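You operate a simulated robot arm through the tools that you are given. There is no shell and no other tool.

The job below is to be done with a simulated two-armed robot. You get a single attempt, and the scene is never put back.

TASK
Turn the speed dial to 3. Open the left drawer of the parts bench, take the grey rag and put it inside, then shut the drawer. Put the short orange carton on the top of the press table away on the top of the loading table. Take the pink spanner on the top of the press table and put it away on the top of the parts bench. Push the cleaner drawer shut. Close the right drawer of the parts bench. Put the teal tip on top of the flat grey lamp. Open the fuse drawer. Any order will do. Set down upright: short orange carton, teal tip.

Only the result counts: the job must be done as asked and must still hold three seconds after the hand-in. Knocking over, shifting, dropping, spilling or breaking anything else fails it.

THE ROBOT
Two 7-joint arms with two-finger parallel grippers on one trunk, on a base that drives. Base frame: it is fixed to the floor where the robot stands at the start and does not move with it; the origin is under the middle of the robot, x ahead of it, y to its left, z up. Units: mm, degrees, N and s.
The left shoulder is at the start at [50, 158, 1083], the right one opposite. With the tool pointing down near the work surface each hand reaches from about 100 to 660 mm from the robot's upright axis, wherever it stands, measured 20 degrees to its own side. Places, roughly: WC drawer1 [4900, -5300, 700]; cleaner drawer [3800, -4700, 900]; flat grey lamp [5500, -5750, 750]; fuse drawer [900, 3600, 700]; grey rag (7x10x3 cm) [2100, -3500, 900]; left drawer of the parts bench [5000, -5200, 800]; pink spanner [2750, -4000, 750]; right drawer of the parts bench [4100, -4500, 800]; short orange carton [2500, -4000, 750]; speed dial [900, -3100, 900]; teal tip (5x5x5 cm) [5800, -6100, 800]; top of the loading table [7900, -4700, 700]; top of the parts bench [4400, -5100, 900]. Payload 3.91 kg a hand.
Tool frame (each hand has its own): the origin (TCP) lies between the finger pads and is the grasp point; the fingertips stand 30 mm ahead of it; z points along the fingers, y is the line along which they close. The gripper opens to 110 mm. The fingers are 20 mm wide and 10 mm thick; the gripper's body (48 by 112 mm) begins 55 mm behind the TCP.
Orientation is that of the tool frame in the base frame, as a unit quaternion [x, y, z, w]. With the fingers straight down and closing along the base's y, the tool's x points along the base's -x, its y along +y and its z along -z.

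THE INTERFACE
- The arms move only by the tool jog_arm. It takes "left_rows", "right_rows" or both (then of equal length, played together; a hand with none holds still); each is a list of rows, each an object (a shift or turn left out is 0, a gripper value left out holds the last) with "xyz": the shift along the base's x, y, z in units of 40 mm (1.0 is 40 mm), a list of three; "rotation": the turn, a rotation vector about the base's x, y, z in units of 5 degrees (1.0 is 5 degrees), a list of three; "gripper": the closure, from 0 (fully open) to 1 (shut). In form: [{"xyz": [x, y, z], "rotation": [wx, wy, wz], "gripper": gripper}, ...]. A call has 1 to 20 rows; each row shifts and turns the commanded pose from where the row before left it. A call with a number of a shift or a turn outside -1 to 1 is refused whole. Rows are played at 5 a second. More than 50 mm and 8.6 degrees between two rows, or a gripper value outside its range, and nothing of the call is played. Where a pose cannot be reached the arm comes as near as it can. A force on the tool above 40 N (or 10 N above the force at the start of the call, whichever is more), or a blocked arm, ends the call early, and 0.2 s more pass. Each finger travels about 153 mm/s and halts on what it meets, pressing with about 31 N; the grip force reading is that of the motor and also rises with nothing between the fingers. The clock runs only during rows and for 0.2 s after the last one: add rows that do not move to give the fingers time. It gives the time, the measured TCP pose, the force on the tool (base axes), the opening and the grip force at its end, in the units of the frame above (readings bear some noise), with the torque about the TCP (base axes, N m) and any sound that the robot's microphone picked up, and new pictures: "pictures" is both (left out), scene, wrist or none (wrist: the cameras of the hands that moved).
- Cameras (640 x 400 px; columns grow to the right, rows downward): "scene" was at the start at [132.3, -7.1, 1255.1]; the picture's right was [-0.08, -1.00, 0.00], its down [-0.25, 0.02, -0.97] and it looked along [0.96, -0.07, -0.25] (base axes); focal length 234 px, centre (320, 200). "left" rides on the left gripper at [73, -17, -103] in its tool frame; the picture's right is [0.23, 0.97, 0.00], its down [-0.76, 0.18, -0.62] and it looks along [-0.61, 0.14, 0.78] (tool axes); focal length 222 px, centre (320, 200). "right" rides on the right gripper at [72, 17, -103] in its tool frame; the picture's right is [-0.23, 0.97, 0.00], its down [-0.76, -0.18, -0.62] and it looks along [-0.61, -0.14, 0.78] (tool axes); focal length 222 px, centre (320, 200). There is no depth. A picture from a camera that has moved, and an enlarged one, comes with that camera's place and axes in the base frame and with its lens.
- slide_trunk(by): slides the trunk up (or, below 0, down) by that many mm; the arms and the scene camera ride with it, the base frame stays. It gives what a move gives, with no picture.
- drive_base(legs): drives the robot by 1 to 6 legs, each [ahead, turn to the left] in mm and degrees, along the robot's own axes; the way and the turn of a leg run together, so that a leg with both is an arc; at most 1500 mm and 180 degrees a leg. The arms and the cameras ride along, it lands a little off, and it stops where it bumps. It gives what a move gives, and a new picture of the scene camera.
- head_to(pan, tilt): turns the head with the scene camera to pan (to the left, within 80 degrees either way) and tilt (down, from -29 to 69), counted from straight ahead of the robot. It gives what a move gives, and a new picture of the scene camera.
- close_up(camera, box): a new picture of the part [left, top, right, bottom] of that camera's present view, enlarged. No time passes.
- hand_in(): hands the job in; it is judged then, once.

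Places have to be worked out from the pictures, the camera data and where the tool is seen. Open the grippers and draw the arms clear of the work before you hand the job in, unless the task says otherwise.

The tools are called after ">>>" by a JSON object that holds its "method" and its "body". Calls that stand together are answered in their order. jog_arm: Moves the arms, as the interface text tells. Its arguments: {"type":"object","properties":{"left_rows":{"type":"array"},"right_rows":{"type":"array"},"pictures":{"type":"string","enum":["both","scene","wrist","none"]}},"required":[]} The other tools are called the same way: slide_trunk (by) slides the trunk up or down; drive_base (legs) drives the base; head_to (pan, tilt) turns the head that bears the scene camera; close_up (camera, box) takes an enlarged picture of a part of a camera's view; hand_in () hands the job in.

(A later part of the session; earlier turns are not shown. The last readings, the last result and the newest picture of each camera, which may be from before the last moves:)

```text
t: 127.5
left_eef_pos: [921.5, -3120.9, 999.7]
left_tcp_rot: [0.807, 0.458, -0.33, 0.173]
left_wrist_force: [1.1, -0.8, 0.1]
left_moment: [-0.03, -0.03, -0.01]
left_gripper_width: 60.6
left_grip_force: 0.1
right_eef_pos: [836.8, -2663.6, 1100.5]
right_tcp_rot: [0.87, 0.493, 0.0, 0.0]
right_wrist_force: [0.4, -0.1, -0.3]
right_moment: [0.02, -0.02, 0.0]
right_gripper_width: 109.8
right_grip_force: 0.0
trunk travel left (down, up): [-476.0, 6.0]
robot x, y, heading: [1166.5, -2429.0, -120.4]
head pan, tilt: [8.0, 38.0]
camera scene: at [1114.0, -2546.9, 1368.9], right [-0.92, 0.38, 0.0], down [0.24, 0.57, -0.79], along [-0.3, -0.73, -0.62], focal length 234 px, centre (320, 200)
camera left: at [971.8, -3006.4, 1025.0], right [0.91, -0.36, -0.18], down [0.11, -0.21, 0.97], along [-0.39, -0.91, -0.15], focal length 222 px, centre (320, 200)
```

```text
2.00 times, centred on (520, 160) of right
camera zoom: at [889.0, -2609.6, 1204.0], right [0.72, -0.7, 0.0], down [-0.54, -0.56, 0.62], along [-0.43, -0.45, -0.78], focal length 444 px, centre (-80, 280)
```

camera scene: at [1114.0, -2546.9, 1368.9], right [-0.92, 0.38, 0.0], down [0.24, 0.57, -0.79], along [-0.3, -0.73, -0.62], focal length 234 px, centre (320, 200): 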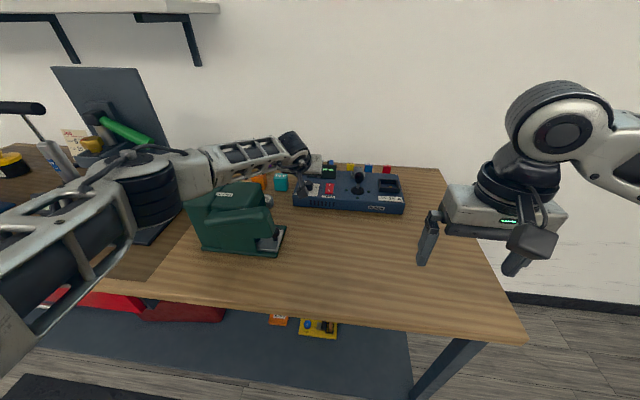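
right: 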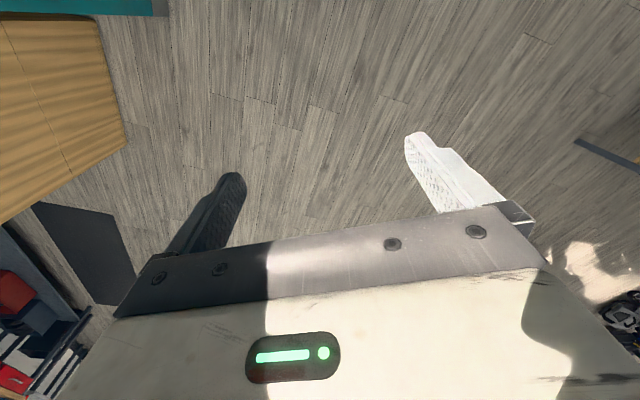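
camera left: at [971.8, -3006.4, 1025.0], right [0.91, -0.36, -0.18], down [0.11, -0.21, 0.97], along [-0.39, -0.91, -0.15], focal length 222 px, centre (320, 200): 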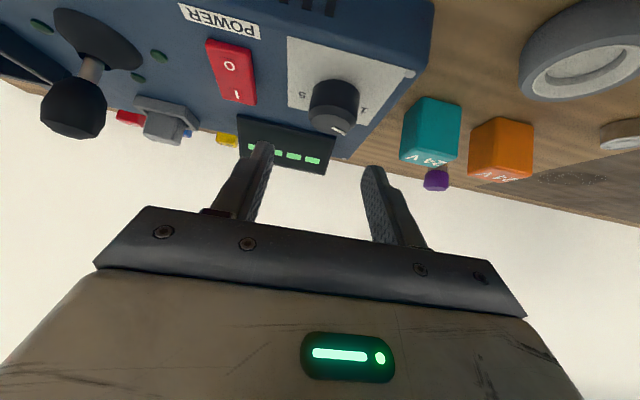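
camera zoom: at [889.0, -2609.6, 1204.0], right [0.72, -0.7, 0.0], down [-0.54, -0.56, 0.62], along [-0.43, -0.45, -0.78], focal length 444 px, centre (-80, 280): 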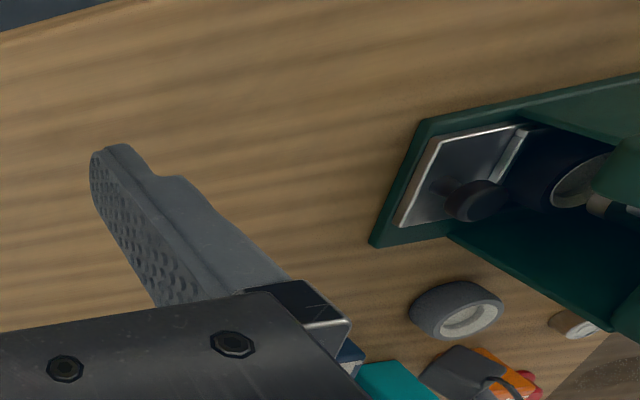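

The forearm clears the machine (elbow is high), but the arm is nearly straight, leaving no room to yaw. The base's front is well short of the bench (wrist pictures at start showed bare floor at 245 mm), so I retract the hand 60 mm and up, then drive 60 mm closer.

>>> {"method": "jog_arm", "body": {"left_rows": [{"xyz": [0.2, 0.35, 0.6]}, {"xyz": [0.4, 0.68, 0.4]}, {"xyz": [0.16, 0.27, 0]}], "pictures": "none"}}

>>> {"method": "drive_base", "body": {"legs": [[60, 0]]}}

```text
t: 128.2
left_eef_pos: [953.8, -3068.6, 1039.6]
left_tcp_rot: [0.807, 0.46, -0.327, 0.174]
left_wrist_force: [0.2, 0.1, 0.0]
left_moment: [0.02, 0.03, 0.03]
left_gripper_width: 60.6
left_grip_force: 0.1
right_eef_pos: [838.1, -2663.2, 1100.6]
right_tcp_rot: [0.87, 0.492, 0.0, 0.0]
right_wrist_force: [-0.2, 0.4, 0.2]
right_moment: [0.02, 0.01, 0.04]
right_gripper_width: 110.0
right_grip_force: 0.0
trunk travel left (down, up): [-476.0, 6.0]
robot x, y, heading: [1169.8, -2432.2, -120.3]
head pan, tilt: [8.0, 38.0]
```

```text
t: 129.2
left_eef_pos: [922.4, -3120.6, 1038.5]
left_tcp_rot: [0.808, 0.458, -0.328, 0.173]
left_wrist_force: [0.1, 0.3, -0.3]
left_moment: [-0.01, -0.01, 0.0]
left_gripper_width: 60.3
left_grip_force: 0.1
right_eef_pos: [806.3, -2714.1, 1099.1]
right_tcp_rot: [0.87, 0.492, 0.0, -0.001]
right_wrist_force: [-0.2, 0.7, -0.3]
right_moment: [0.04, 0.02, 0.03]
right_gripper_width: 109.9
right_grip_force: 0.0
trunk travel left (down, up): [-476.0, 6.0]
robot x, y, heading: [1138.2, -2484.0, -120.7]
head pan, tilt: [8.0, 38.0]
camera scene: at [1083.4, -2598.8, 1368.8], right [-0.92, 0.38, 0.0], down [0.24, 0.57, -0.79], along [-0.3, -0.73, -0.62], focal length 234 px, centre (320, 200)
```

scene: 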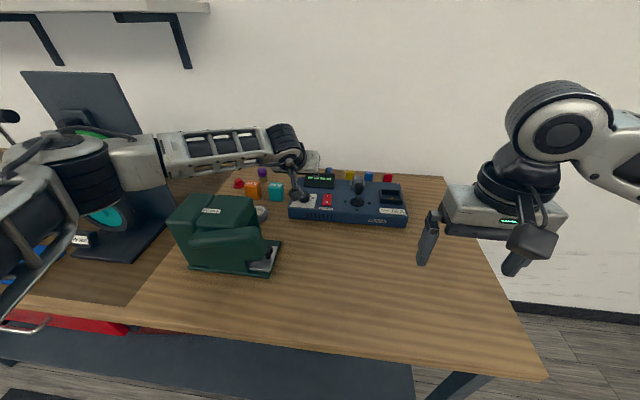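

Now there is slack in the arm. I yaw the tool 30° counter-clockwise about the vertical while keeping it aimed at the knob, and come down to z≈990.

>>> {"method": "jog_arm", "body": {"left_rows": [{"xyz": [-0.038, 0.014, -0.2], "rotation": [0, 0, 1]}, {"xyz": [-0.038, 0.014, -0.2], "rotation": [0, 0, 1]}, {"xyz": [-0.038, 0.014, -0.2], "rotation": [0, 0, 1]}, {"xyz": [-0.038, 0.014, -0.2], "rotation": [0, 0, 1]}, {"xyz": [-0.038, 0.014, -0.2], "rotation": [0, 0, 1]}, {"xyz": [-0.038, 0.014, -0.2], "rotation": [0, 0, 1]}]}}

>>> {"method": "close_up", "body": {"camera": "left", "box": [180, 20, 460, 220]}}

>>> {"method": "close_up", "body": {"camera": "scene", "box": [250, 140, 350, 230]}}

```text
t: 130.6
left_eef_pos: [913.8, -3115.8, 991.0]
left_tcp_rot: [0.661, 0.652, -0.272, 0.253]
left_wrist_force: [0.0, 0.4, -0.1]
left_moment: [0.0, 0.02, -0.02]
left_gripper_width: 60.6
left_grip_force: 0.0
right_eef_pos: [806.9, -2714.7, 1101.0]
right_tcp_rot: [0.87, 0.493, 0.0, 0.0]
right_wrist_force: [0.2, 0.4, -0.3]
right_moment: [0.01, -0.01, -0.01]
right_gripper_width: 110.0
right_grip_force: 0.1
trunk travel left (down, up): [-476.0, 6.0]
robot x, y, heading: [1140.6, -2485.3, -120.8]
head pan, tilt: [8.0, 38.0]
camera scene: at [1083.7, -2597.9, 1368.9], right [-0.92, 0.38, 0.0], down [0.24, 0.57, -0.79], along [-0.3, -0.73, -0.62], focal length 234 px, centre (320, 200)
camera left: at [899.1, -2992.2, 1016.3], right [0.97, 0.14, -0.18], down [0.19, -0.13, 0.97], along [0.12, -0.98, -0.15], focal length 222 px, centre (320, 200)
```

scene: 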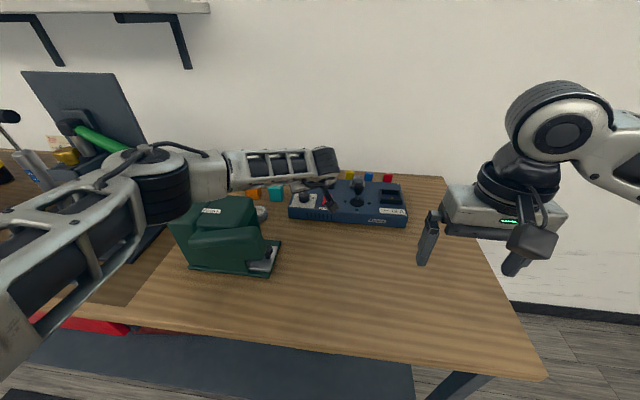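
left: 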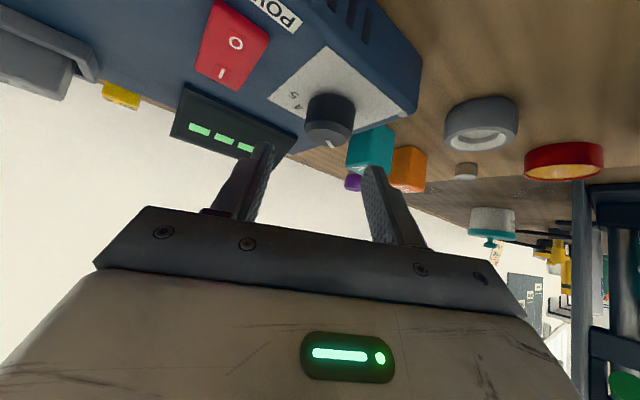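

```text
2.00 times, centred on (320, 120) of left
camera zoom: at [899.1, -2992.2, 1016.3], right [0.97, 0.14, -0.18], down [0.19, -0.13, 0.97], along [0.12, -0.98, -0.15], focal length 444 px, centre (320, 360)
```

zoom: 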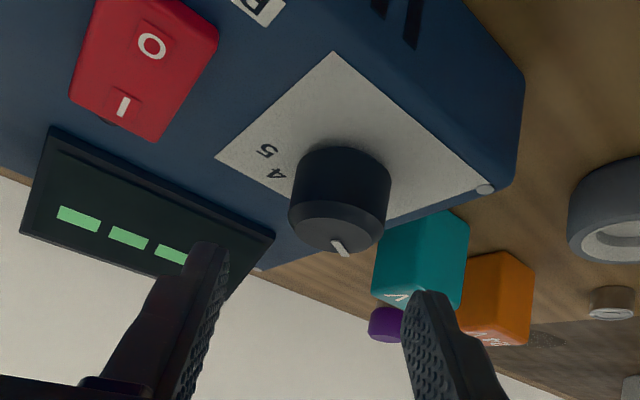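

```text
4.44 times, centred on (300, 185) of scene
camera zoom: at [1083.7, -2597.9, 1368.9], right [-0.92, 0.38, 0.0], down [0.24, 0.57, -0.79], along [-0.3, -0.73, -0.62], focal length 1040 px, centre (409, 267)
```

zoom: 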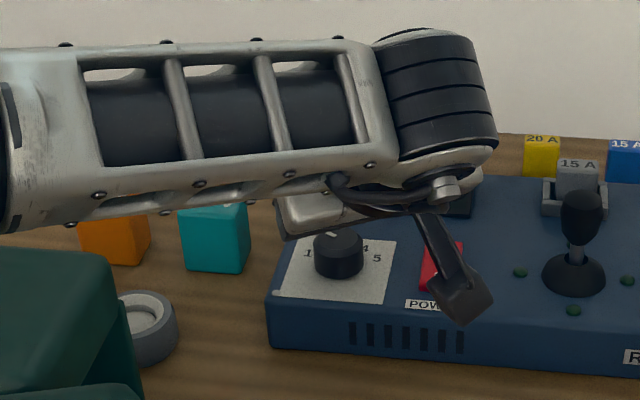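

Combining both wrist views, the knob's centre is about (912,-3140) with its top at z≈947; the fingers are centred on it. I lower the last 37 mm along with a 6 mm advance.

>>> {"method": "jog_arm", "body": {"left_rows": [{"xyz": [-0.007, -0.055, -0.31]}, {"xyz": [-0.007, -0.055, -0.31]}, {"xyz": [-0.007, -0.055, -0.31]}, {"xyz": [0, 0, 0]}]}}

>>> {"method": "close_up", "body": {"camera": "left", "box": [180, 60, 460, 260]}}

>>> {"method": "close_up", "body": {"camera": "scene", "box": [270, 160, 350, 230]}}

```text
t: 131.6
left_eef_pos: [912.8, -3123.3, 954.0]
left_tcp_rot: [0.661, 0.652, -0.272, 0.253]
left_wrist_force: [0.3, 1.1, 3.8]
left_moment: [0.03, -0.15, 0.11]
left_gripper_width: 60.6
left_grip_force: 0.8
right_eef_pos: [807.1, -2714.6, 1100.4]
right_tcp_rot: [0.87, 0.492, 0.0, -0.001]
right_wrist_force: [0.3, -0.4, 0.3]
right_moment: [-0.01, 0.01, 0.0]
right_gripper_width: 109.8
right_grip_force: 0.1
trunk travel left (down, up): [-476.0, 6.0]
robot x, y, heading: [1138.3, -2483.1, -120.4]
head pan, tilt: [8.0, 38.0]
camera scene: at [1084.1, -2597.4, 1369.0], right [-0.92, 0.38, 0.0], down [0.24, 0.57, -0.79], along [-0.3, -0.73, -0.62], focal length 234 px, centre (320, 200)
camera left: at [898.8, -2998.7, 979.5], right [0.97, 0.14, -0.18], down [0.2, -0.13, 0.97], along [0.12, -0.98, -0.15], focal length 222 px, centre (320, 200)
```

scene: 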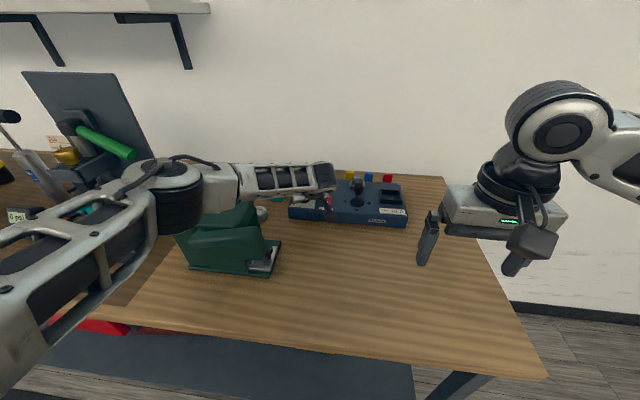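
left: 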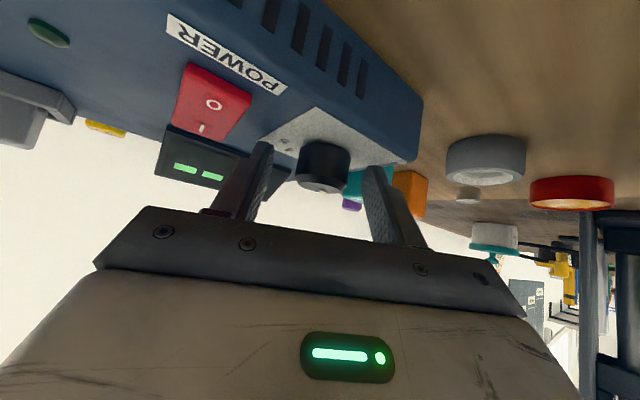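

```text
2.00 times, centred on (320, 160) of left
camera zoom: at [898.8, -2998.7, 979.5], right [0.97, 0.14, -0.18], down [0.2, -0.13, 0.97], along [0.12, -0.98, -0.15], focal length 444 px, centre (320, 280)
```

zoom: 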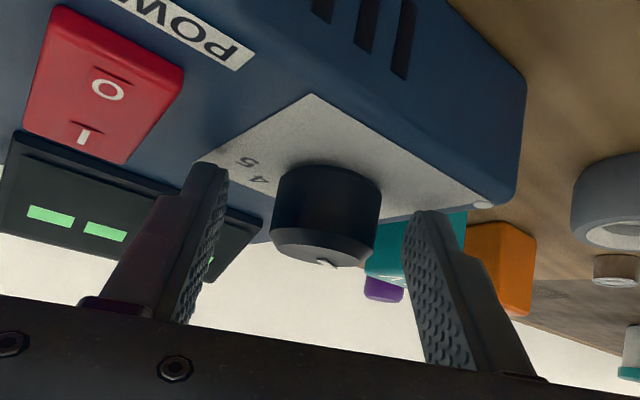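

```text
5.71 times, centred on (310, 195) of scene
camera zoom: at [1084.1, -2597.4, 1369.0], right [-0.92, 0.38, 0.0], down [0.24, 0.57, -0.79], along [-0.3, -0.73, -0.62], focal length 1337 px, centre (377, 229)
```

zoom: 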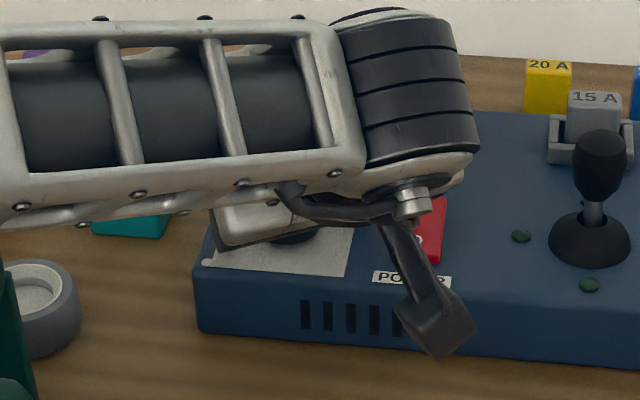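

The fingertips straddle the knob and just touch the plate (3.8 N). I lift 3 mm and close on the knob.

>>> {"method": "jog_arm", "body": {"left_rows": [{"xyz": [0, 0, 0.08]}, {"gripper": 0.75}, {"gripper": 0.85}, {"gripper": 0.85}, {"gripper": 0.85}], "pictures": "wrist"}}

>>> {"method": "close_up", "body": {"camera": "left", "box": [180, 60, 460, 260]}}

```text
t: 132.8
left_eef_pos: [913.2, -3124.2, 956.9]
left_tcp_rot: [0.661, 0.652, -0.27, 0.253]
left_wrist_force: [7.3, 1.7, -1.8]
left_moment: [0.44, -1.43, 0.1]
left_gripper_width: 33.4
left_grip_force: 44.8
right_eef_pos: [807.1, -2714.6, 1099.5]
right_tcp_rot: [0.87, 0.492, 0.0, 0.0]
right_wrist_force: [-0.2, 0.0, 0.5]
right_moment: [-0.03, 0.0, 0.01]
right_gripper_width: 110.0
right_grip_force: 0.1
trunk travel left (down, up): [-476.0, 6.0]
robot x, y, heading: [1138.6, -2482.3, -120.7]
head pan, tilt: [8.0, 38.0]
camera left: at [900.1, -2999.2, 982.0], right [0.97, 0.15, -0.17], down [0.19, -0.13, 0.97], along [0.12, -0.98, -0.15], focal length 222 px, centre (320, 200)
```

left: 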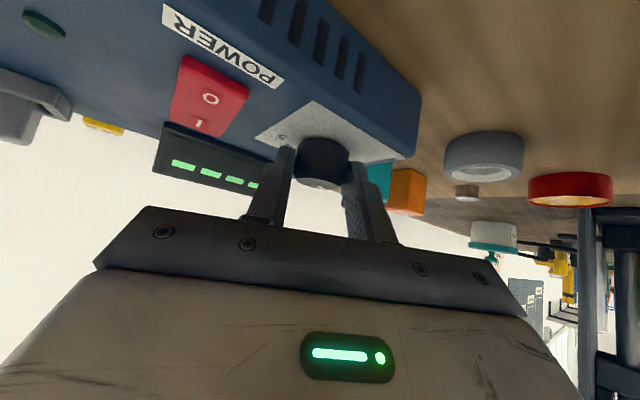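

```text
2.00 times, centred on (320, 160) of left
camera zoom: at [900.1, -2999.2, 982.0], right [0.97, 0.15, -0.17], down [0.19, -0.13, 0.97], along [0.12, -0.98, -0.15], focal length 444 px, centre (320, 280)
```

zoom: 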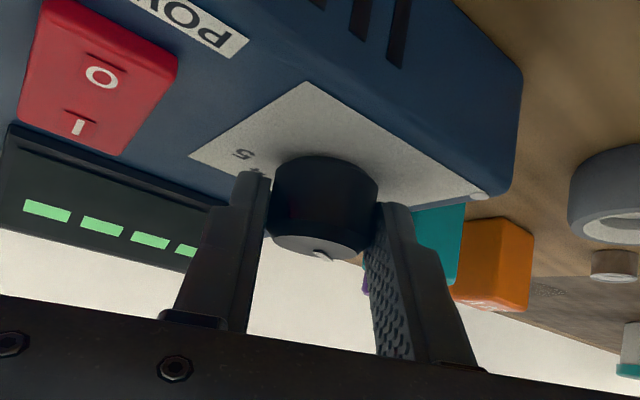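

Gripped (33.4 mm = knob diameter). I turn it clockwise about the knob's axis, first 30°.

>>> {"method": "jog_arm", "body": {"left_rows": [{"xyz": [0.035, -0.0025, 0], "rotation": [0, 0, -1]}, {"xyz": [0.035, -0.005, 0], "rotation": [0, 0, -1]}, {"xyz": [0.0345, -0.008, 0], "rotation": [0, 0, -1]}, {"xyz": [0.034, -0.011, 0], "rotation": [0, 0, -1]}, {"xyz": [0.033, -0.014, 0], "rotation": [0, 0, -1]}, {"xyz": [0.0315, -0.017, 0], "rotation": [0, 0, -1]}, {"xyz": [0, 0, 0]}], "pictures": "wrist"}}

>>> {"method": "close_up", "body": {"camera": "left", "box": [180, 60, 460, 260]}}

```text
t: 134.4
left_eef_pos: [921.6, -3124.2, 956.7]
left_tcp_rot: [0.808, 0.458, -0.328, 0.174]
left_wrist_force: [4.9, 1.4, -6.1]
left_moment: [-0.37, -1.47, 0.08]
left_gripper_width: 33.3
left_grip_force: 45.2
right_eef_pos: [806.5, -2715.2, 1100.2]
right_tcp_rot: [0.87, 0.492, 0.001, 0.0]
right_wrist_force: [-0.4, 0.0, 0.1]
right_moment: [0.0, 0.04, -0.03]
right_gripper_width: 110.0
right_grip_force: 0.1
trunk travel left (down, up): [-476.0, 6.0]
robot x, y, heading: [1137.3, -2483.7, -120.7]
head pan, tilt: [8.0, 38.0]
camera left: at [971.3, -3011.2, 982.2], right [0.91, -0.36, -0.17], down [0.1, -0.21, 0.97], along [-0.39, -0.91, -0.15], focal length 222 px, centre (320, 200)
```

left: 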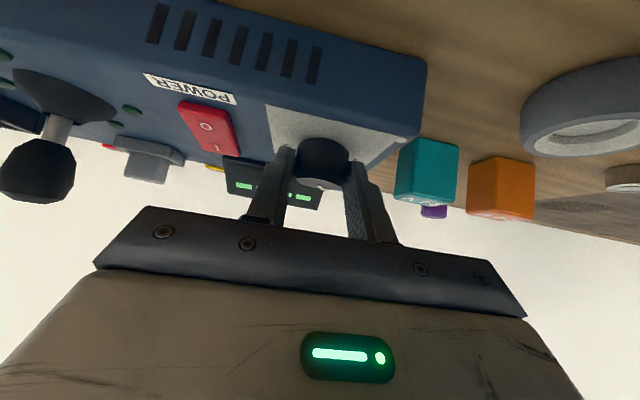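

```text
2.00 times, centred on (320, 160) of left
camera zoom: at [971.3, -3011.2, 982.2], right [0.91, -0.36, -0.17], down [0.1, -0.21, 0.97], along [-0.39, -0.91, -0.15], focal length 444 px, centre (320, 280)
```

zoom: 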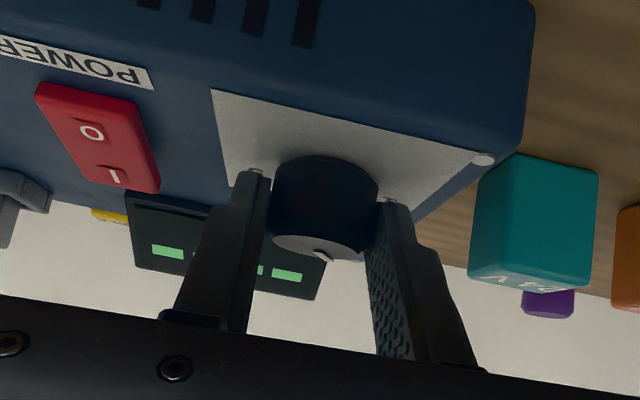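

The knob turns with the fingers (the pointer keeps its place relative to them). I turn the remaining 30°.

>>> {"method": "jog_arm", "body": {"left_rows": [{"xyz": [0.03, -0.0195, 0], "rotation": [0, 0, -1]}, {"xyz": [0.028, -0.022, 0], "rotation": [0, 0, -1]}, {"xyz": [0.026, -0.0245, 0], "rotation": [0, 0, -1]}, {"xyz": [0.024, -0.026, 0], "rotation": [0, 0, -1]}, {"xyz": [0.021, -0.0285, 0], "rotation": [0, 0, -1]}, {"xyz": [0.019, -0.03, 0], "rotation": [0, 0, -1]}, {"xyz": [0, 0, 0]}], "pictures": "wrist"}}

>>> {"method": "close_up", "body": {"camera": "left", "box": [180, 60, 460, 260]}}

```text
t: 136.0
left_eef_pos: [925.1, -3130.0, 957.9]
left_tcp_rot: [0.893, 0.253, -0.36, 0.091]
left_wrist_force: [-0.2, 1.8, -5.2]
left_moment: [-0.62, -0.97, 0.0]
left_gripper_width: 33.1
left_grip_force: 44.8
right_eef_pos: [806.6, -2714.2, 1101.1]
right_tcp_rot: [0.871, 0.492, 0.001, -0.001]
right_wrist_force: [1.4, -0.4, 0.7]
right_moment: [-0.01, -0.02, 0.0]
right_gripper_width: 110.0
right_grip_force: 0.1
trunk travel left (down, up): [-476.0, 6.0]
robot x, y, heading: [1142.0, -2481.9, -120.7]
head pan, tilt: [8.0, 38.0]
camera left: at [1022.9, -3052.2, 982.3], right [0.64, -0.75, -0.18], down [0.0, -0.23, 0.97], along [-0.77, -0.62, -0.15], focal length 222 px, centre (320, 200)
```

left: 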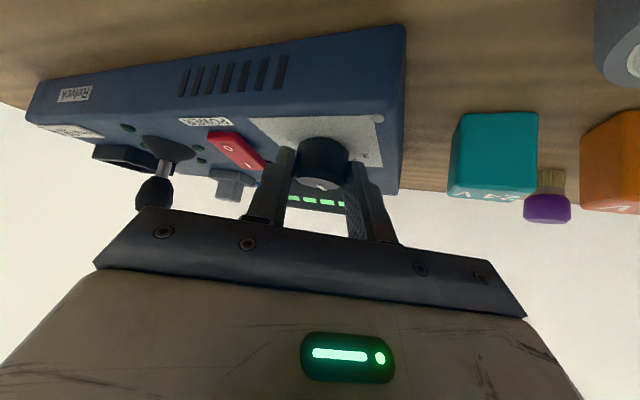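

```text
2.00 times, centred on (320, 160) of left
camera zoom: at [1022.9, -3052.2, 982.3], right [0.64, -0.75, -0.18], down [0.0, -0.23, 0.97], along [-0.77, -0.62, -0.15], focal length 444 px, centre (320, 280)
```

zoom: 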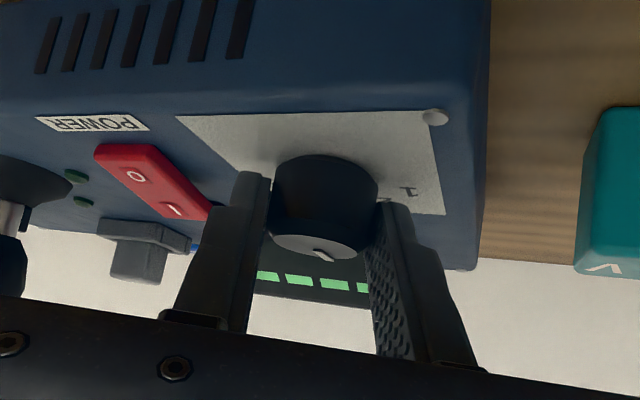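

Turned 60°. I open the fingers, lift straight up and draw the hand back to view the dial.

>>> {"method": "jog_arm", "body": {"left_rows": [{"gripper": 0.45}, {"gripper": 0.45}, {"xyz": [0, 0, 0.5]}, {"xyz": [0.2, 0.2, 1]}, {"xyz": [0.4, 0.6, 1]}, {"xyz": [0.4, 0.7, 0.6]}, {"xyz": [0.3, 0.6, 0]}, {"xyz": [0.3, 0.6, 0]}]}}

>>> {"method": "close_up", "body": {"camera": "scene", "box": [270, 170, 350, 230]}}

```text
t: 137.8
left_eef_pos: [989.4, -3020.8, 1062.9]
left_tcp_rot: [0.899, 0.234, -0.362, 0.083]
left_wrist_force: [0.1, -0.4, -0.2]
left_moment: [-0.01, 0.01, -0.02]
left_gripper_width: 60.5
left_grip_force: 0.1
left hand out of reach, approached as far as the arm can: row 3
right_eef_pos: [807.9, -2713.1, 1100.5]
right_tcp_rot: [0.87, 0.493, 0.0, 0.001]
right_wrist_force: [0.5, 0.3, 1.0]
right_moment: [-0.02, -0.01, 0.02]
right_gripper_width: 109.6
right_grip_force: 0.1
trunk travel left (down, up): [-476.0, 6.0]
robot x, y, heading: [1138.8, -2483.7, -120.5]
head pan, tilt: [8.0, 38.0]
camera scene: at [1084.3, -2597.7, 1369.0], right [-0.92, 0.38, 0.0], down [0.23, 0.57, -0.79], along [-0.3, -0.73, -0.62], focal length 234 px, centre (320, 200)
camera left: at [1090.8, -2947.3, 1087.8], right [0.61, -0.77, -0.18], down [-0.01, -0.23, 0.97], along [-0.79, -0.59, -0.15], focal length 222 px, centre (320, 200)
```

scene: 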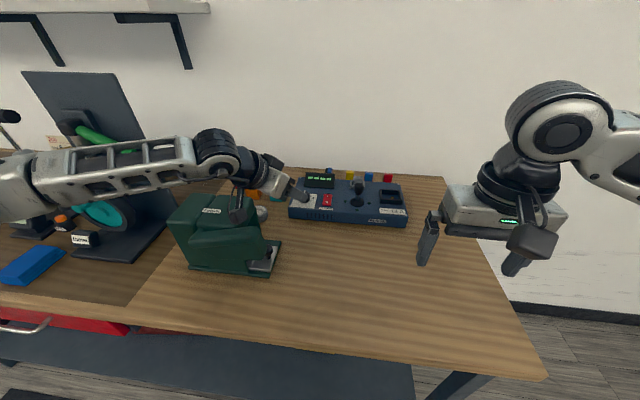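
left: 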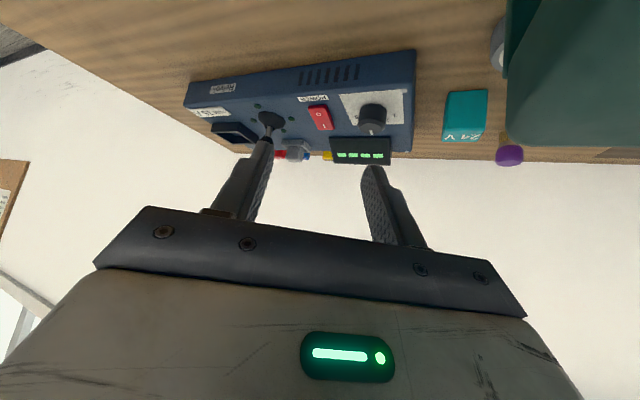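

```text
6.67 times, centred on (310, 200) of scene
camera zoom: at [1084.3, -2597.7, 1369.0], right [-0.92, 0.38, 0.0], down [0.23, 0.57, -0.79], along [-0.3, -0.73, -0.62], focal length 1560 px, centre (387, 200)
```

zoom: 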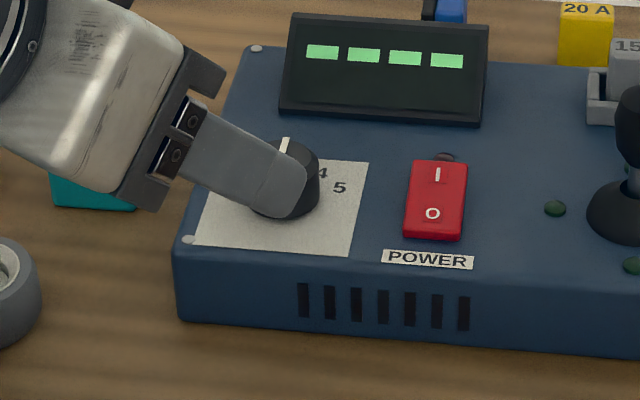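

The pointer now points nearly straight back, but the hand hides part of the scale. I raise and retract the hand for a clear view.

>>> {"method": "jog_arm", "body": {"left_rows": [{"xyz": [0, 0, 0.8]}, {"xyz": [0.1, 0.2, 0.5], "rotation": [0, 0, 1]}, {"xyz": [0.3, 0.6, 0], "rotation": [0, 0, 1]}, {"xyz": [0.4, 0.7, 0], "rotation": [0, 0, 1]}, {"xyz": [0.4, 0.7, 0], "rotation": [0, 0, 1]}, {"xyz": [0.4, 0.7, 0], "rotation": [0, 0, 1]}, {"xyz": [0.4, 0.7, 0], "rotation": [0, 0, 1], "gripper": 0}]}}

>>> {"method": "close_up", "body": {"camera": "scene", "box": [275, 175, 345, 225]}}

```text
t: 139.4
left_eef_pos: [1062.5, -2885.3, 1113.9]
left_tcp_rot: [0.807, 0.459, -0.328, 0.174]
left_wrist_force: [-0.3, 0.2, -0.5]
left_moment: [-0.01, -0.03, 0.0]
left_gripper_width: 110.0
left_grip_force: 0.1
left hand out of reach, approached as far as the arm can: row 7
right_eef_pos: [805.8, -2714.4, 1100.0]
right_tcp_rot: [0.87, 0.493, 0.001, -0.001]
right_wrist_force: [0.4, 0.8, -0.8]
right_moment: [0.02, -0.02, 0.0]
right_gripper_width: 109.8
right_grip_force: 0.1
trunk travel left (down, up): [-476.0, 6.0]
robot x, y, heading: [1140.5, -2482.5, -120.4]
head pan, tilt: [8.0, 38.0]
camera scene: at [1083.3, -2598.0, 1368.9], right [-0.92, 0.38, 0.0], down [0.24, 0.57, -0.79], along [-0.3, -0.73, -0.62], focal length 234 px, centre (320, 200)
camera left: at [1111.4, -2771.1, 1139.6], right [0.92, -0.36, -0.18], down [0.11, -0.21, 0.97], along [-0.39, -0.91, -0.15], focal length 222 px, centre (320, 200)
```

scene: 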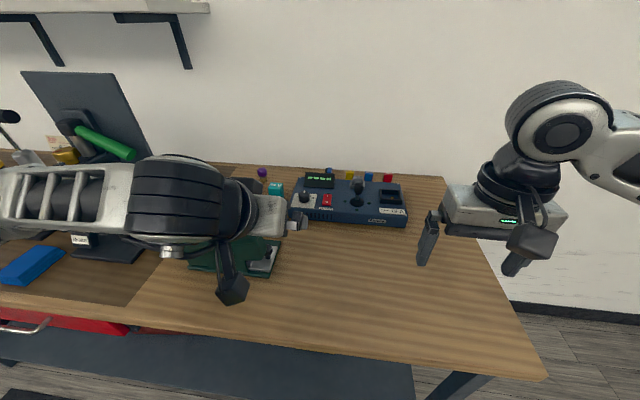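
left: 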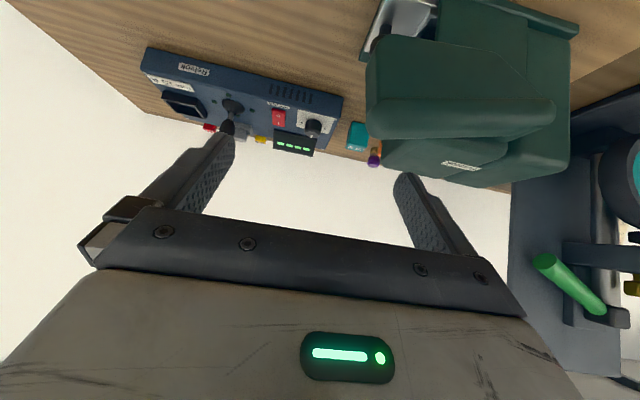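

```text
8.00 times, centred on (310, 200) of scene
camera zoom: at [1083.3, -2598.0, 1368.9], right [-0.92, 0.38, 0.0], down [0.24, 0.57, -0.79], along [-0.3, -0.73, -0.62], focal length 1872 px, centre (400, 200)
```

zoom: 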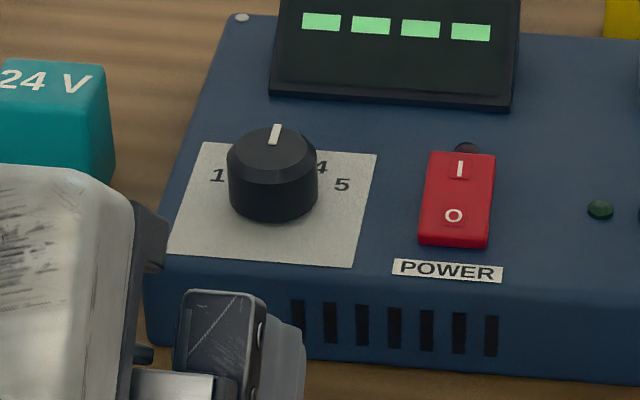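

The pointer is close to straight back. I zoom in more tightly to measure its angle exactly.

>>> {"method": "close_up", "body": {"camera": "scene", "box": [293, 183, 325, 211]}}

```text
14.29 times, centred on (309, 197) of scene
camera zoom: at [1083.3, -2598.0, 1368.9], right [-0.92, 0.38, 0.0], down [0.24, 0.57, -0.79], along [-0.3, -0.73, -0.62], focal length 3344 px, centre (477, 243)
```

zoom: 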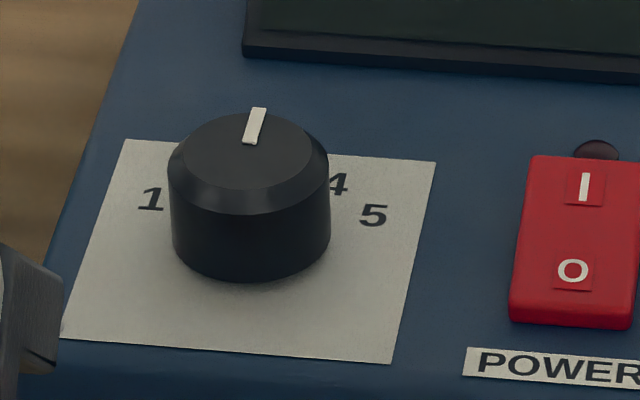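

The pointer is within about 1° of "3" (straight back) - dial done. I back away from the bench and return the left hand to the pointing-down pose.

>>> {"method": "drive_base", "body": {"legs": [[-350, 0]]}}

>>> {"method": "jog_arm", "body": {"left_rows": [{"xyz": [0.08, 0, 0], "rotation": [0.84, -0.492, 0]}, {"xyz": [0.08, 0, 0], "rotation": [0.84, -0.492, 0]}, {"xyz": [0.08, 0, 0], "rotation": [0.84, -0.492, 0]}, {"xyz": [0.08, 0, 0], "rotation": [0.84, -0.492, 0]}, {"xyz": [0.08, 0, 0], "rotation": [0.84, -0.492, 0]}, {"xyz": [0.08, 0, 0], "rotation": [0.84, -0.492, 0]}, {"xyz": [0.08, 0, 0], "rotation": [0.84, -0.492, 0]}, {"xyz": [0.08, 0, 0], "rotation": [0.84, -0.492, 0]}, {"xyz": [0.08, 0, 0], "rotation": [0.84, -0.492, 0]}], "pictures": "none"}}

>>> {"method": "drive_base", "body": {"legs": [[0, 91]]}}

>>> {"method": "head_to", "body": {"pan": 0, "tilt": 20}}

```text
t: 141.7
left_eef_pos: [1238.0, -2584.9, 1113.9]
left_tcp_rot: [0.808, 0.457, -0.329, 0.173]
left_wrist_force: [0.7, 0.3, 0.9]
left_moment: [0.0, 0.02, -0.03]
left_gripper_width: 109.8
left_grip_force: 0.1
right_eef_pos: [983.2, -2411.7, 1101.0]
right_tcp_rot: [0.871, 0.491, 0.0, 0.0]
right_wrist_force: [0.5, -0.1, -0.1]
right_moment: [-0.02, -0.01, -0.02]
right_gripper_width: 109.9
right_grip_force: 0.1
trunk travel left (down, up): [-476.0, 6.0]
robot x, y, heading: [1313.7, -2182.5, -120.7]
head pan, tilt: [8.0, 38.0]
camera scene: at [1260.9, -2297.4, 1369.0], right [-0.92, 0.38, 0.0], down [0.24, 0.57, -0.79], along [-0.3, -0.73, -0.62], focal length 234 px, centre (320, 200)
```

scene: 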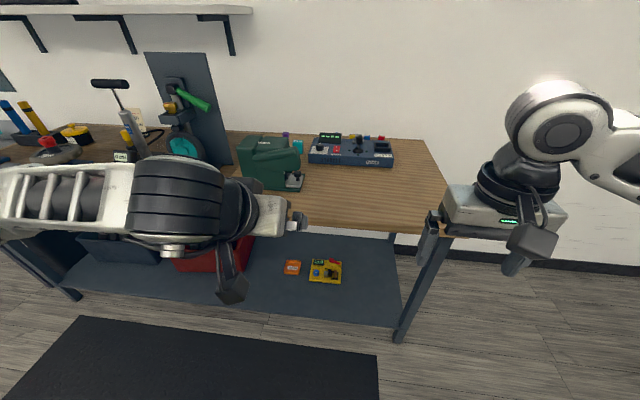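

```text
t: 143.7
left_eef_pos: [1266.0, -2584.4, 1114.7]
left_tcp_rot: [0.868, 0.497, -0.004, -0.013]
left_wrist_force: [-0.1, -0.5, 0.1]
left_moment: [0.01, 0.01, -0.03]
left_gripper_width: 109.9
left_grip_force: 0.1
right_eef_pos: [983.5, -2413.0, 1100.6]
right_tcp_rot: [0.871, 0.492, 0.0, 0.0]
right_wrist_force: [-0.8, 0.8, 0.3]
right_moment: [-0.01, 0.0, -0.04]
right_gripper_width: 109.9
right_grip_force: 0.1
trunk travel left (down, up): [-476.0, 6.0]
robot x, y, heading: [1313.8, -2185.1, -120.8]
head pan, tilt: [8.0, 38.0]
```

```text
t: 147.9
left_eef_pos: [1718.0, -2229.3, 1113.7]
left_tcp_rot: [0.256, 0.966, -0.012, -0.005]
left_wrist_force: [-0.1, -0.4, -0.4]
left_moment: [-0.01, 0.03, 0.0]
left_gripper_width: 110.0
left_grip_force: 0.0
right_eef_pos: [1547.6, -2512.5, 1100.3]
right_tcp_rot: [0.265, 0.964, 0.001, -0.001]
right_wrist_force: [0.1, -0.6, 0.0]
right_moment: [0.01, -0.05, -0.02]
right_gripper_width: 110.0
right_grip_force: 0.2
trunk travel left (down, up): [-476.0, 6.0]
robot x, y, heading: [1315.3, -2183.8, -30.0]
head pan, tilt: [8.0, 38.0]
camera scene: at [1428.7, -2236.1, 1368.9], right [-0.38, -0.93, 0.0], down [-0.57, 0.23, -0.79], along [0.73, -0.3, -0.62], focal length 234 px, centre (320, 200)
```

scene: 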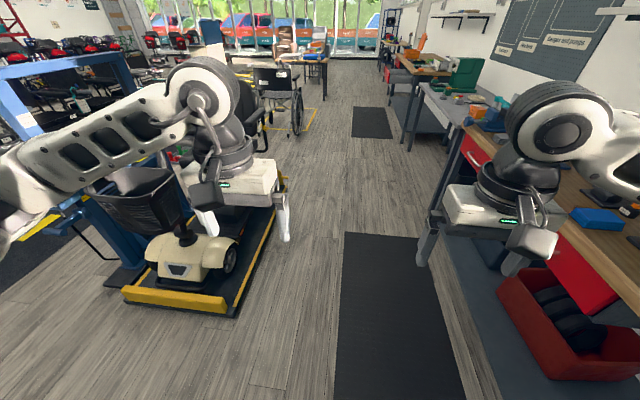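

```text
t: 148.7
left_eef_pos: [1717.3, -2229.2, 1114.5]
left_tcp_rot: [0.257, 0.966, -0.012, -0.006]
left_wrist_force: [0.4, 0.1, 0.3]
left_moment: [0.01, -0.03, 0.03]
left_gripper_width: 110.1
left_grip_force: 0.1
right_eef_pos: [1547.8, -2512.6, 1100.7]
right_tcp_rot: [0.264, 0.964, 0.0, -0.001]
right_wrist_force: [0.4, 0.2, -0.7]
right_moment: [0.01, 0.0, -0.02]
right_gripper_width: 109.8
right_grip_force: 0.1
trunk travel left (down, up): [-476.0, 6.0]
robot x, y, heading: [1316.3, -2184.4, -30.0]
head pan, tilt: [0.0, 20.0]
camera scene: at [1429.3, -2250.5, 1397.2], right [-0.5, -0.87, 0.0], down [-0.3, 0.17, -0.94], along [0.81, -0.47, -0.34], focal length 234 px, centre (320, 200)
```

scene: 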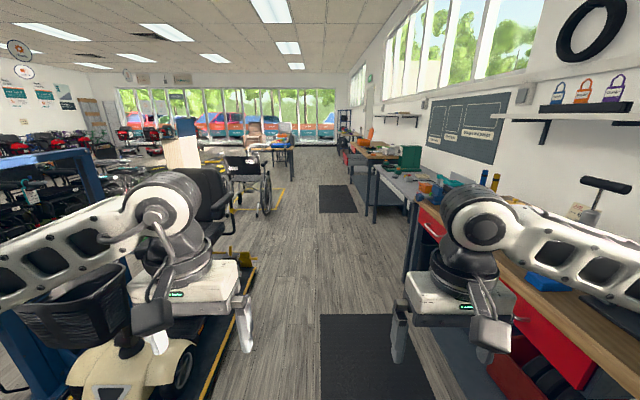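

The aisle between the lift platform (w≈1300 mm from the bench) and the bench is about 1.3 m wide. I drive along it to stand opposite the left end of this bench, where the rag should be, and turn to face it.

>>> {"method": "drive_base", "body": {"legs": [[0, -2], [1500, 0], [0, -87]]}}

>>> {"method": "head_to", "body": {"pan": -15, "tilt": 40}}

```text
t: 160.2
left_eef_pos: [2549.3, -3377.0, 1113.6]
left_tcp_rot: [0.86, 0.51, -0.004, -0.013]
left_wrist_force: [0.5, 0.5, -0.6]
left_moment: [-0.02, 0.02, 0.01]
left_gripper_width: 109.9
left_grip_force: 0.1
right_eef_pos: [2262.1, -3213.0, 1102.0]
right_tcp_rot: [0.864, 0.504, 0.0, -0.001]
right_wrist_force: [-0.7, 0.6, 0.4]
right_moment: [0.01, -0.02, 0.03]
right_gripper_width: 109.9
right_grip_force: 0.0
trunk travel left (down, up): [-476.0, 6.0]
robot x, y, heading: [2590.0, -2970.9, -118.9]
head pan, tilt: [0.0, 20.0]
camera scene: at [2521.7, -3090.7, 1397.3], right [-0.88, 0.48, 0.0], down [0.17, 0.3, -0.94], along [-0.45, -0.82, -0.34], focal length 234 px, centre (320, 200)
```

scene: 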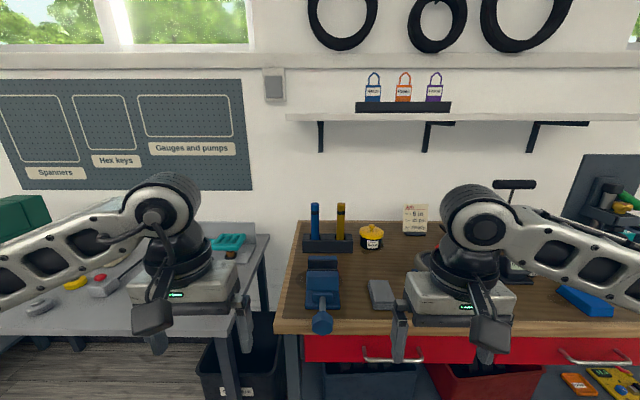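

```text
t: 161.1
left_eef_pos: [2549.9, -3377.7, 1115.2]
left_tcp_rot: [0.86, 0.51, -0.005, -0.013]
left_wrist_force: [-0.5, 0.5, 0.3]
left_moment: [-0.01, -0.02, 0.0]
left_gripper_width: 110.0
left_grip_force: 0.1
right_eef_pos: [2262.2, -3213.0, 1101.1]
right_tcp_rot: [0.864, 0.503, 0.0, 0.0]
right_wrist_force: [-0.3, -0.2, 0.3]
right_moment: [0.0, 0.01, 0.02]
right_gripper_width: 110.1
right_grip_force: 0.1
trunk travel left (down, up): [-476.0, 6.0]
robot x, y, heading: [2585.7, -2975.5, -118.7]
head pan, tilt: [-15.0, 40.0]
camera scene: at [2507.9, -3070.5, 1366.0], right [-0.72, 0.69, 0.0], down [0.45, 0.46, -0.77], along [-0.53, -0.55, -0.64], focal length 234 px, centre (320, 200)
```

scene: 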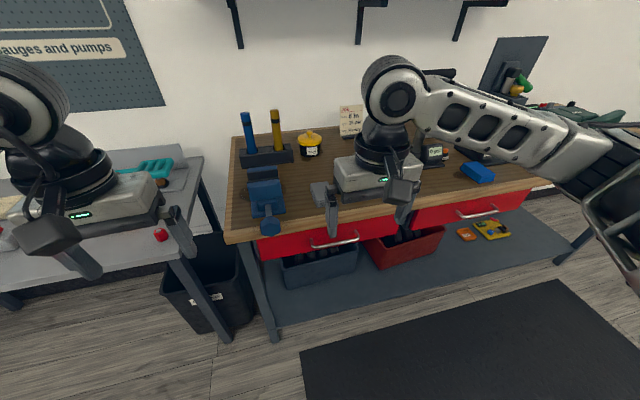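

The grey rag is at about (2108,-3479) on this bench, next to the blue vise - 674 mm ahead and 176 mm to the right. I take a close-up for its outline, then drive 100 mm closer.

>>> {"method": "drive_base", "body": {"legs": [[100, 0]]}}

>>> {"method": "head_to", "body": {"pan": 0, "tilt": 35}}

>>> {"method": "close_up", "body": {"camera": "scene", "box": [280, 150, 480, 290]}}

>>> {"method": "close_up", "body": {"camera": "right", "box": [0, 0, 640, 400]}}

```text
t: 162.2
left_eef_pos: [2501.9, -3466.0, 1112.8]
left_tcp_rot: [0.86, 0.51, -0.004, -0.012]
left_wrist_force: [-0.1, -0.6, -0.2]
left_moment: [0.01, -0.03, -0.01]
left_gripper_width: 109.9
left_grip_force: 0.0
right_eef_pos: [2213.5, -3302.3, 1101.2]
right_tcp_rot: [0.864, 0.504, 0.0, 0.0]
right_wrist_force: [-0.9, -0.1, -0.5]
right_moment: [0.04, 0.0, 0.02]
right_gripper_width: 110.2
right_grip_force: 0.1
trunk travel left (down, up): [-476.0, 6.0]
robot x, y, heading: [2538.8, -3059.4, -119.0]
head pan, tilt: [-15.0, 40.0]
camera scene: at [2458.8, -3159.1, 1365.8], right [-0.72, 0.69, 0.0], down [0.45, 0.46, -0.77], along [-0.53, -0.55, -0.64], focal length 234 px, centre (320, 200)
```

scene: 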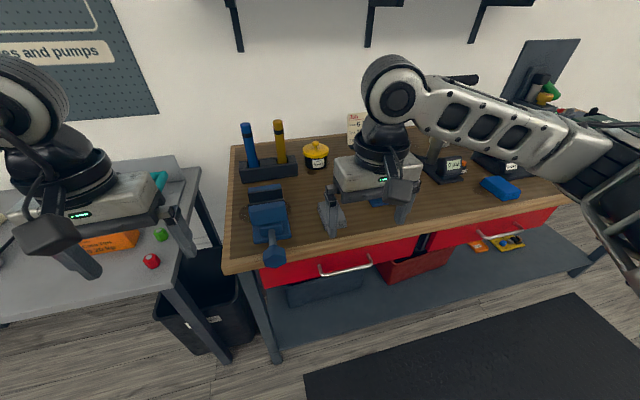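

```text
t: 163.0
left_eef_pos: [2501.1, -3464.1, 1114.4]
left_tcp_rot: [0.86, 0.51, -0.004, -0.013]
left_wrist_force: [0.6, 0.0, -0.7]
left_moment: [-0.03, -0.03, 0.01]
left_gripper_width: 110.1
left_grip_force: 0.1
right_eef_pos: [2214.1, -3301.6, 1100.3]
right_tcp_rot: [0.864, 0.504, 0.0, 0.0]
right_wrist_force: [0.1, 0.1, 0.1]
right_moment: [-0.01, 0.0, 0.0]
right_gripper_width: 110.1
right_grip_force: 0.0
trunk travel left (down, up): [-476.0, 6.0]
robot x, y, heading: [2540.4, -3061.3, -119.4]
head pan, tilt: [0.0, 35.0]
camera scene: at [2475.6, -3174.0, 1373.4], right [-0.87, 0.48, 0.0], down [0.28, 0.5, -0.82], along [-0.4, -0.72, -0.57], focal length 234 px, centre (320, 200)
```

scene: 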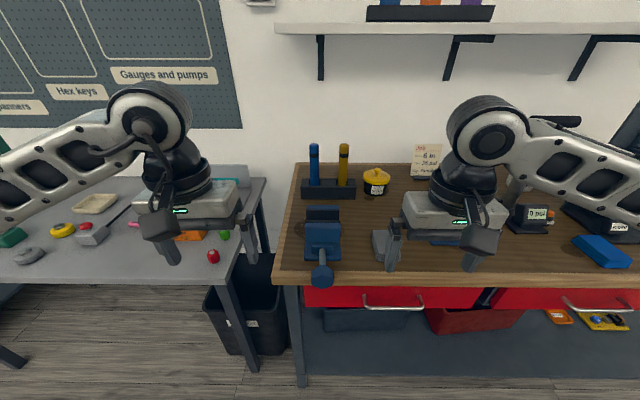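

```text
2.86 times, centred on (380, 220) of scene
camera zoom: at [2475.6, -3174.0, 1373.4], right [-0.87, 0.48, 0.0], down [0.28, 0.5, -0.82], along [-0.4, -0.72, -0.57], focal length 669 px, centre (149, 143)
```

zoom: 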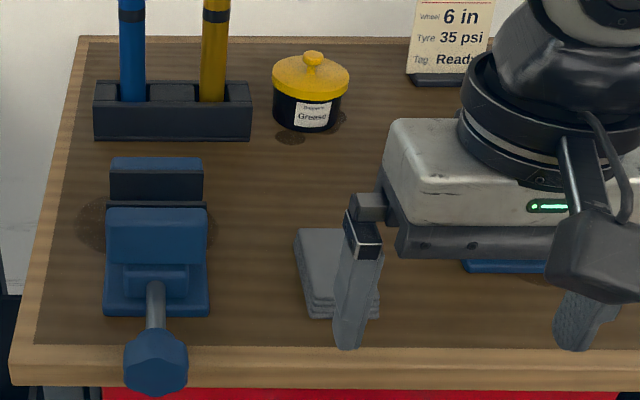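

```text
1.00 times, centred on (320, 200) of right (not enlarged: the box is as wide or as high as the picture)
camera zoom: at [2264.1, -3246.2, 1204.0], right [0.74, -0.68, 0.0], down [-0.53, -0.58, 0.62], along [-0.42, -0.46, -0.78], focal length 222 px, centre (320, 200)
```

zoom: 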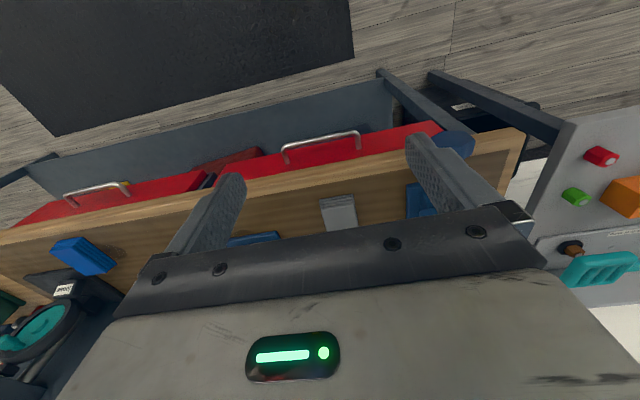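

The rag's centre is about (2098,-3479), top z≈920, aligned with the robot. I move the right hand above it.

>>> {"method": "jog_arm", "body": {"right_rows": [{"xyz": [-0.58, -0.887, -0.5]}, {"xyz": [-0.58, -0.887, -0.5]}, {"xyz": [-0.58, -0.887, -0.5]}, {"xyz": [-0.58, -0.887, -0.5]}, {"xyz": [-0.58, -0.887, -0.5]}]}}

>>> {"method": "close_up", "body": {"camera": "scene", "box": [320, 170, 480, 280]}}

```text
t: 164.2
left_eef_pos: [2502.1, -3465.4, 1114.2]
left_tcp_rot: [0.86, 0.51, -0.006, -0.013]
left_wrist_force: [0.2, -0.6, -0.5]
left_moment: [0.01, -0.01, 0.01]
left_gripper_width: 110.0
left_grip_force: 0.0
right_eef_pos: [2098.2, -3479.4, 999.6]
right_tcp_rot: [0.863, 0.505, 0.001, -0.001]
right_wrist_force: [0.2, 0.0, -0.2]
right_moment: [0.06, 0.0, 0.02]
right_gripper_width: 109.9
right_grip_force: 0.0
trunk travel left (down, up): [-476.0, 6.0]
robot x, y, heading: [2539.7, -3057.9, -118.9]
head pan, tilt: [0.0, 35.0]
camera scene: at [2475.8, -3174.8, 1373.4], right [-0.88, 0.48, 0.0], down [0.28, 0.5, -0.82], along [-0.4, -0.72, -0.57], focal length 234 px, centre (320, 200)
camera right: at [2148.3, -3424.1, 1103.5], right [0.74, -0.67, 0.0], down [-0.53, -0.58, 0.62], along [-0.42, -0.46, -0.78], focal length 222 px, centre (320, 200)
```

scene: 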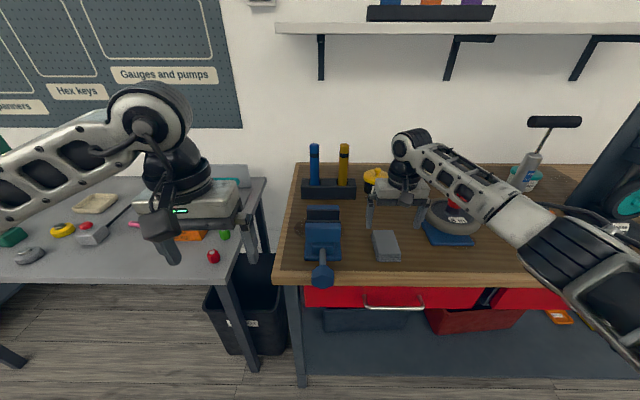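
right: 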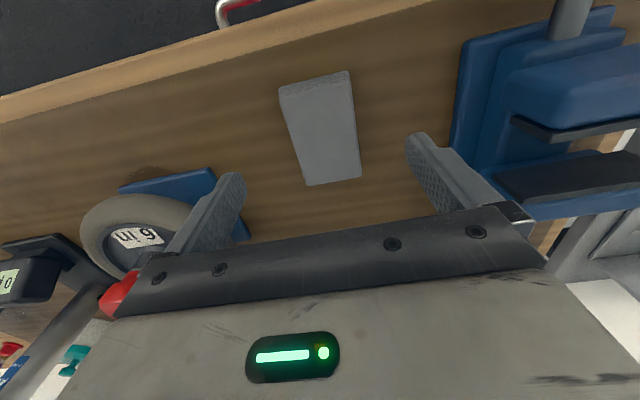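

```text
3.64 times, centred on (400, 225) of scene
camera zoom: at [2475.8, -3174.8, 1373.4], right [-0.88, 0.48, 0.0], down [0.28, 0.5, -0.82], along [-0.4, -0.72, -0.57], focal length 851 px, centre (29, 109)
```

zoom: 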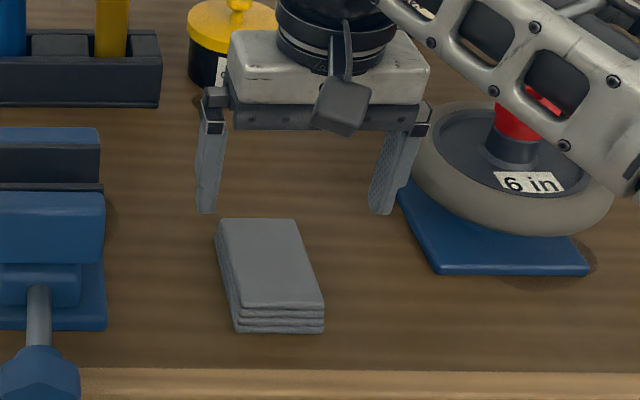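

The wrist view shows the rag centred under the right hand, with room for the fingers on both sides. I descend and close on it.

>>> {"method": "jog_arm", "body": {"right_rows": [{"xyz": [0, 0, -0.8]}, {"xyz": [0, 0, -0.8]}, {"xyz": [0, 0, -0.28]}, {"gripper": 0}, {"gripper": 0.5}, {"gripper": 0.7}, {"gripper": 0.7}, {"gripper": 0.7}]}}

```text
t: 166.0
left_eef_pos: [2501.1, -3464.7, 1114.8]
left_tcp_rot: [0.86, 0.51, -0.005, -0.013]
left_wrist_force: [0.1, 0.1, -0.8]
left_moment: [-0.02, -0.02, -0.01]
left_gripper_width: 110.1
left_grip_force: 0.0
right_eef_pos: [2097.9, -3478.3, 924.1]
right_tcp_rot: [0.864, 0.503, 0.001, 0.0]
right_wrist_force: [0.5, -0.1, 0.2]
right_moment: [-0.03, 0.0, 0.03]
right_gripper_width: 63.9
right_grip_force: 30.9
trunk travel left (down, up): [-476.0, 6.0]
robot x, y, heading: [2535.7, -3061.9, -118.9]
head pan, tilt: [0.0, 35.0]
camera scene: at [2475.7, -3174.1, 1373.5], right [-0.88, 0.48, 0.0], down [0.28, 0.5, -0.82], along [-0.4, -0.72, -0.57], focal length 234 px, centre (320, 200)
camera right: at [2148.3, -3424.0, 1028.2], right [0.74, -0.68, 0.0], down [-0.53, -0.58, 0.62], along [-0.42, -0.46, -0.78], focal length 222 px, centre (320, 200)
```

scene: 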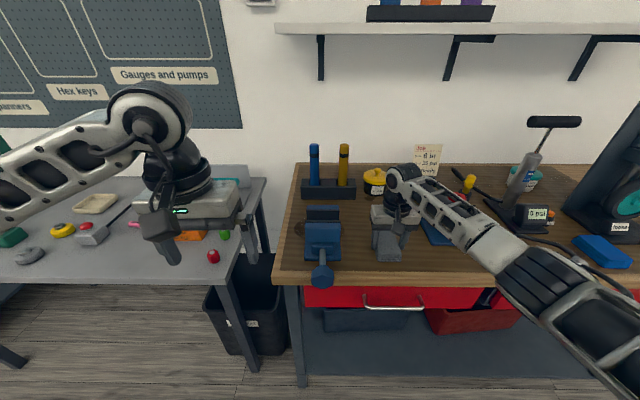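
right: 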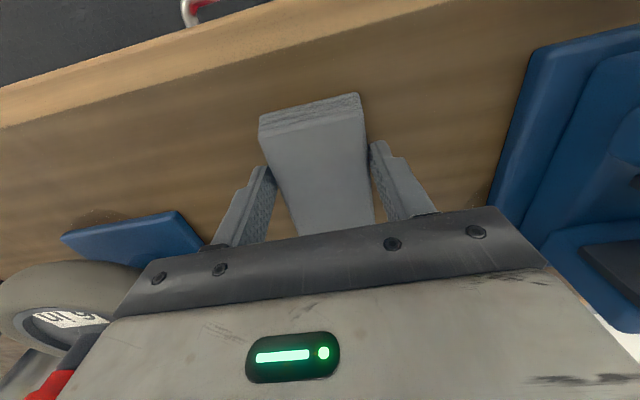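

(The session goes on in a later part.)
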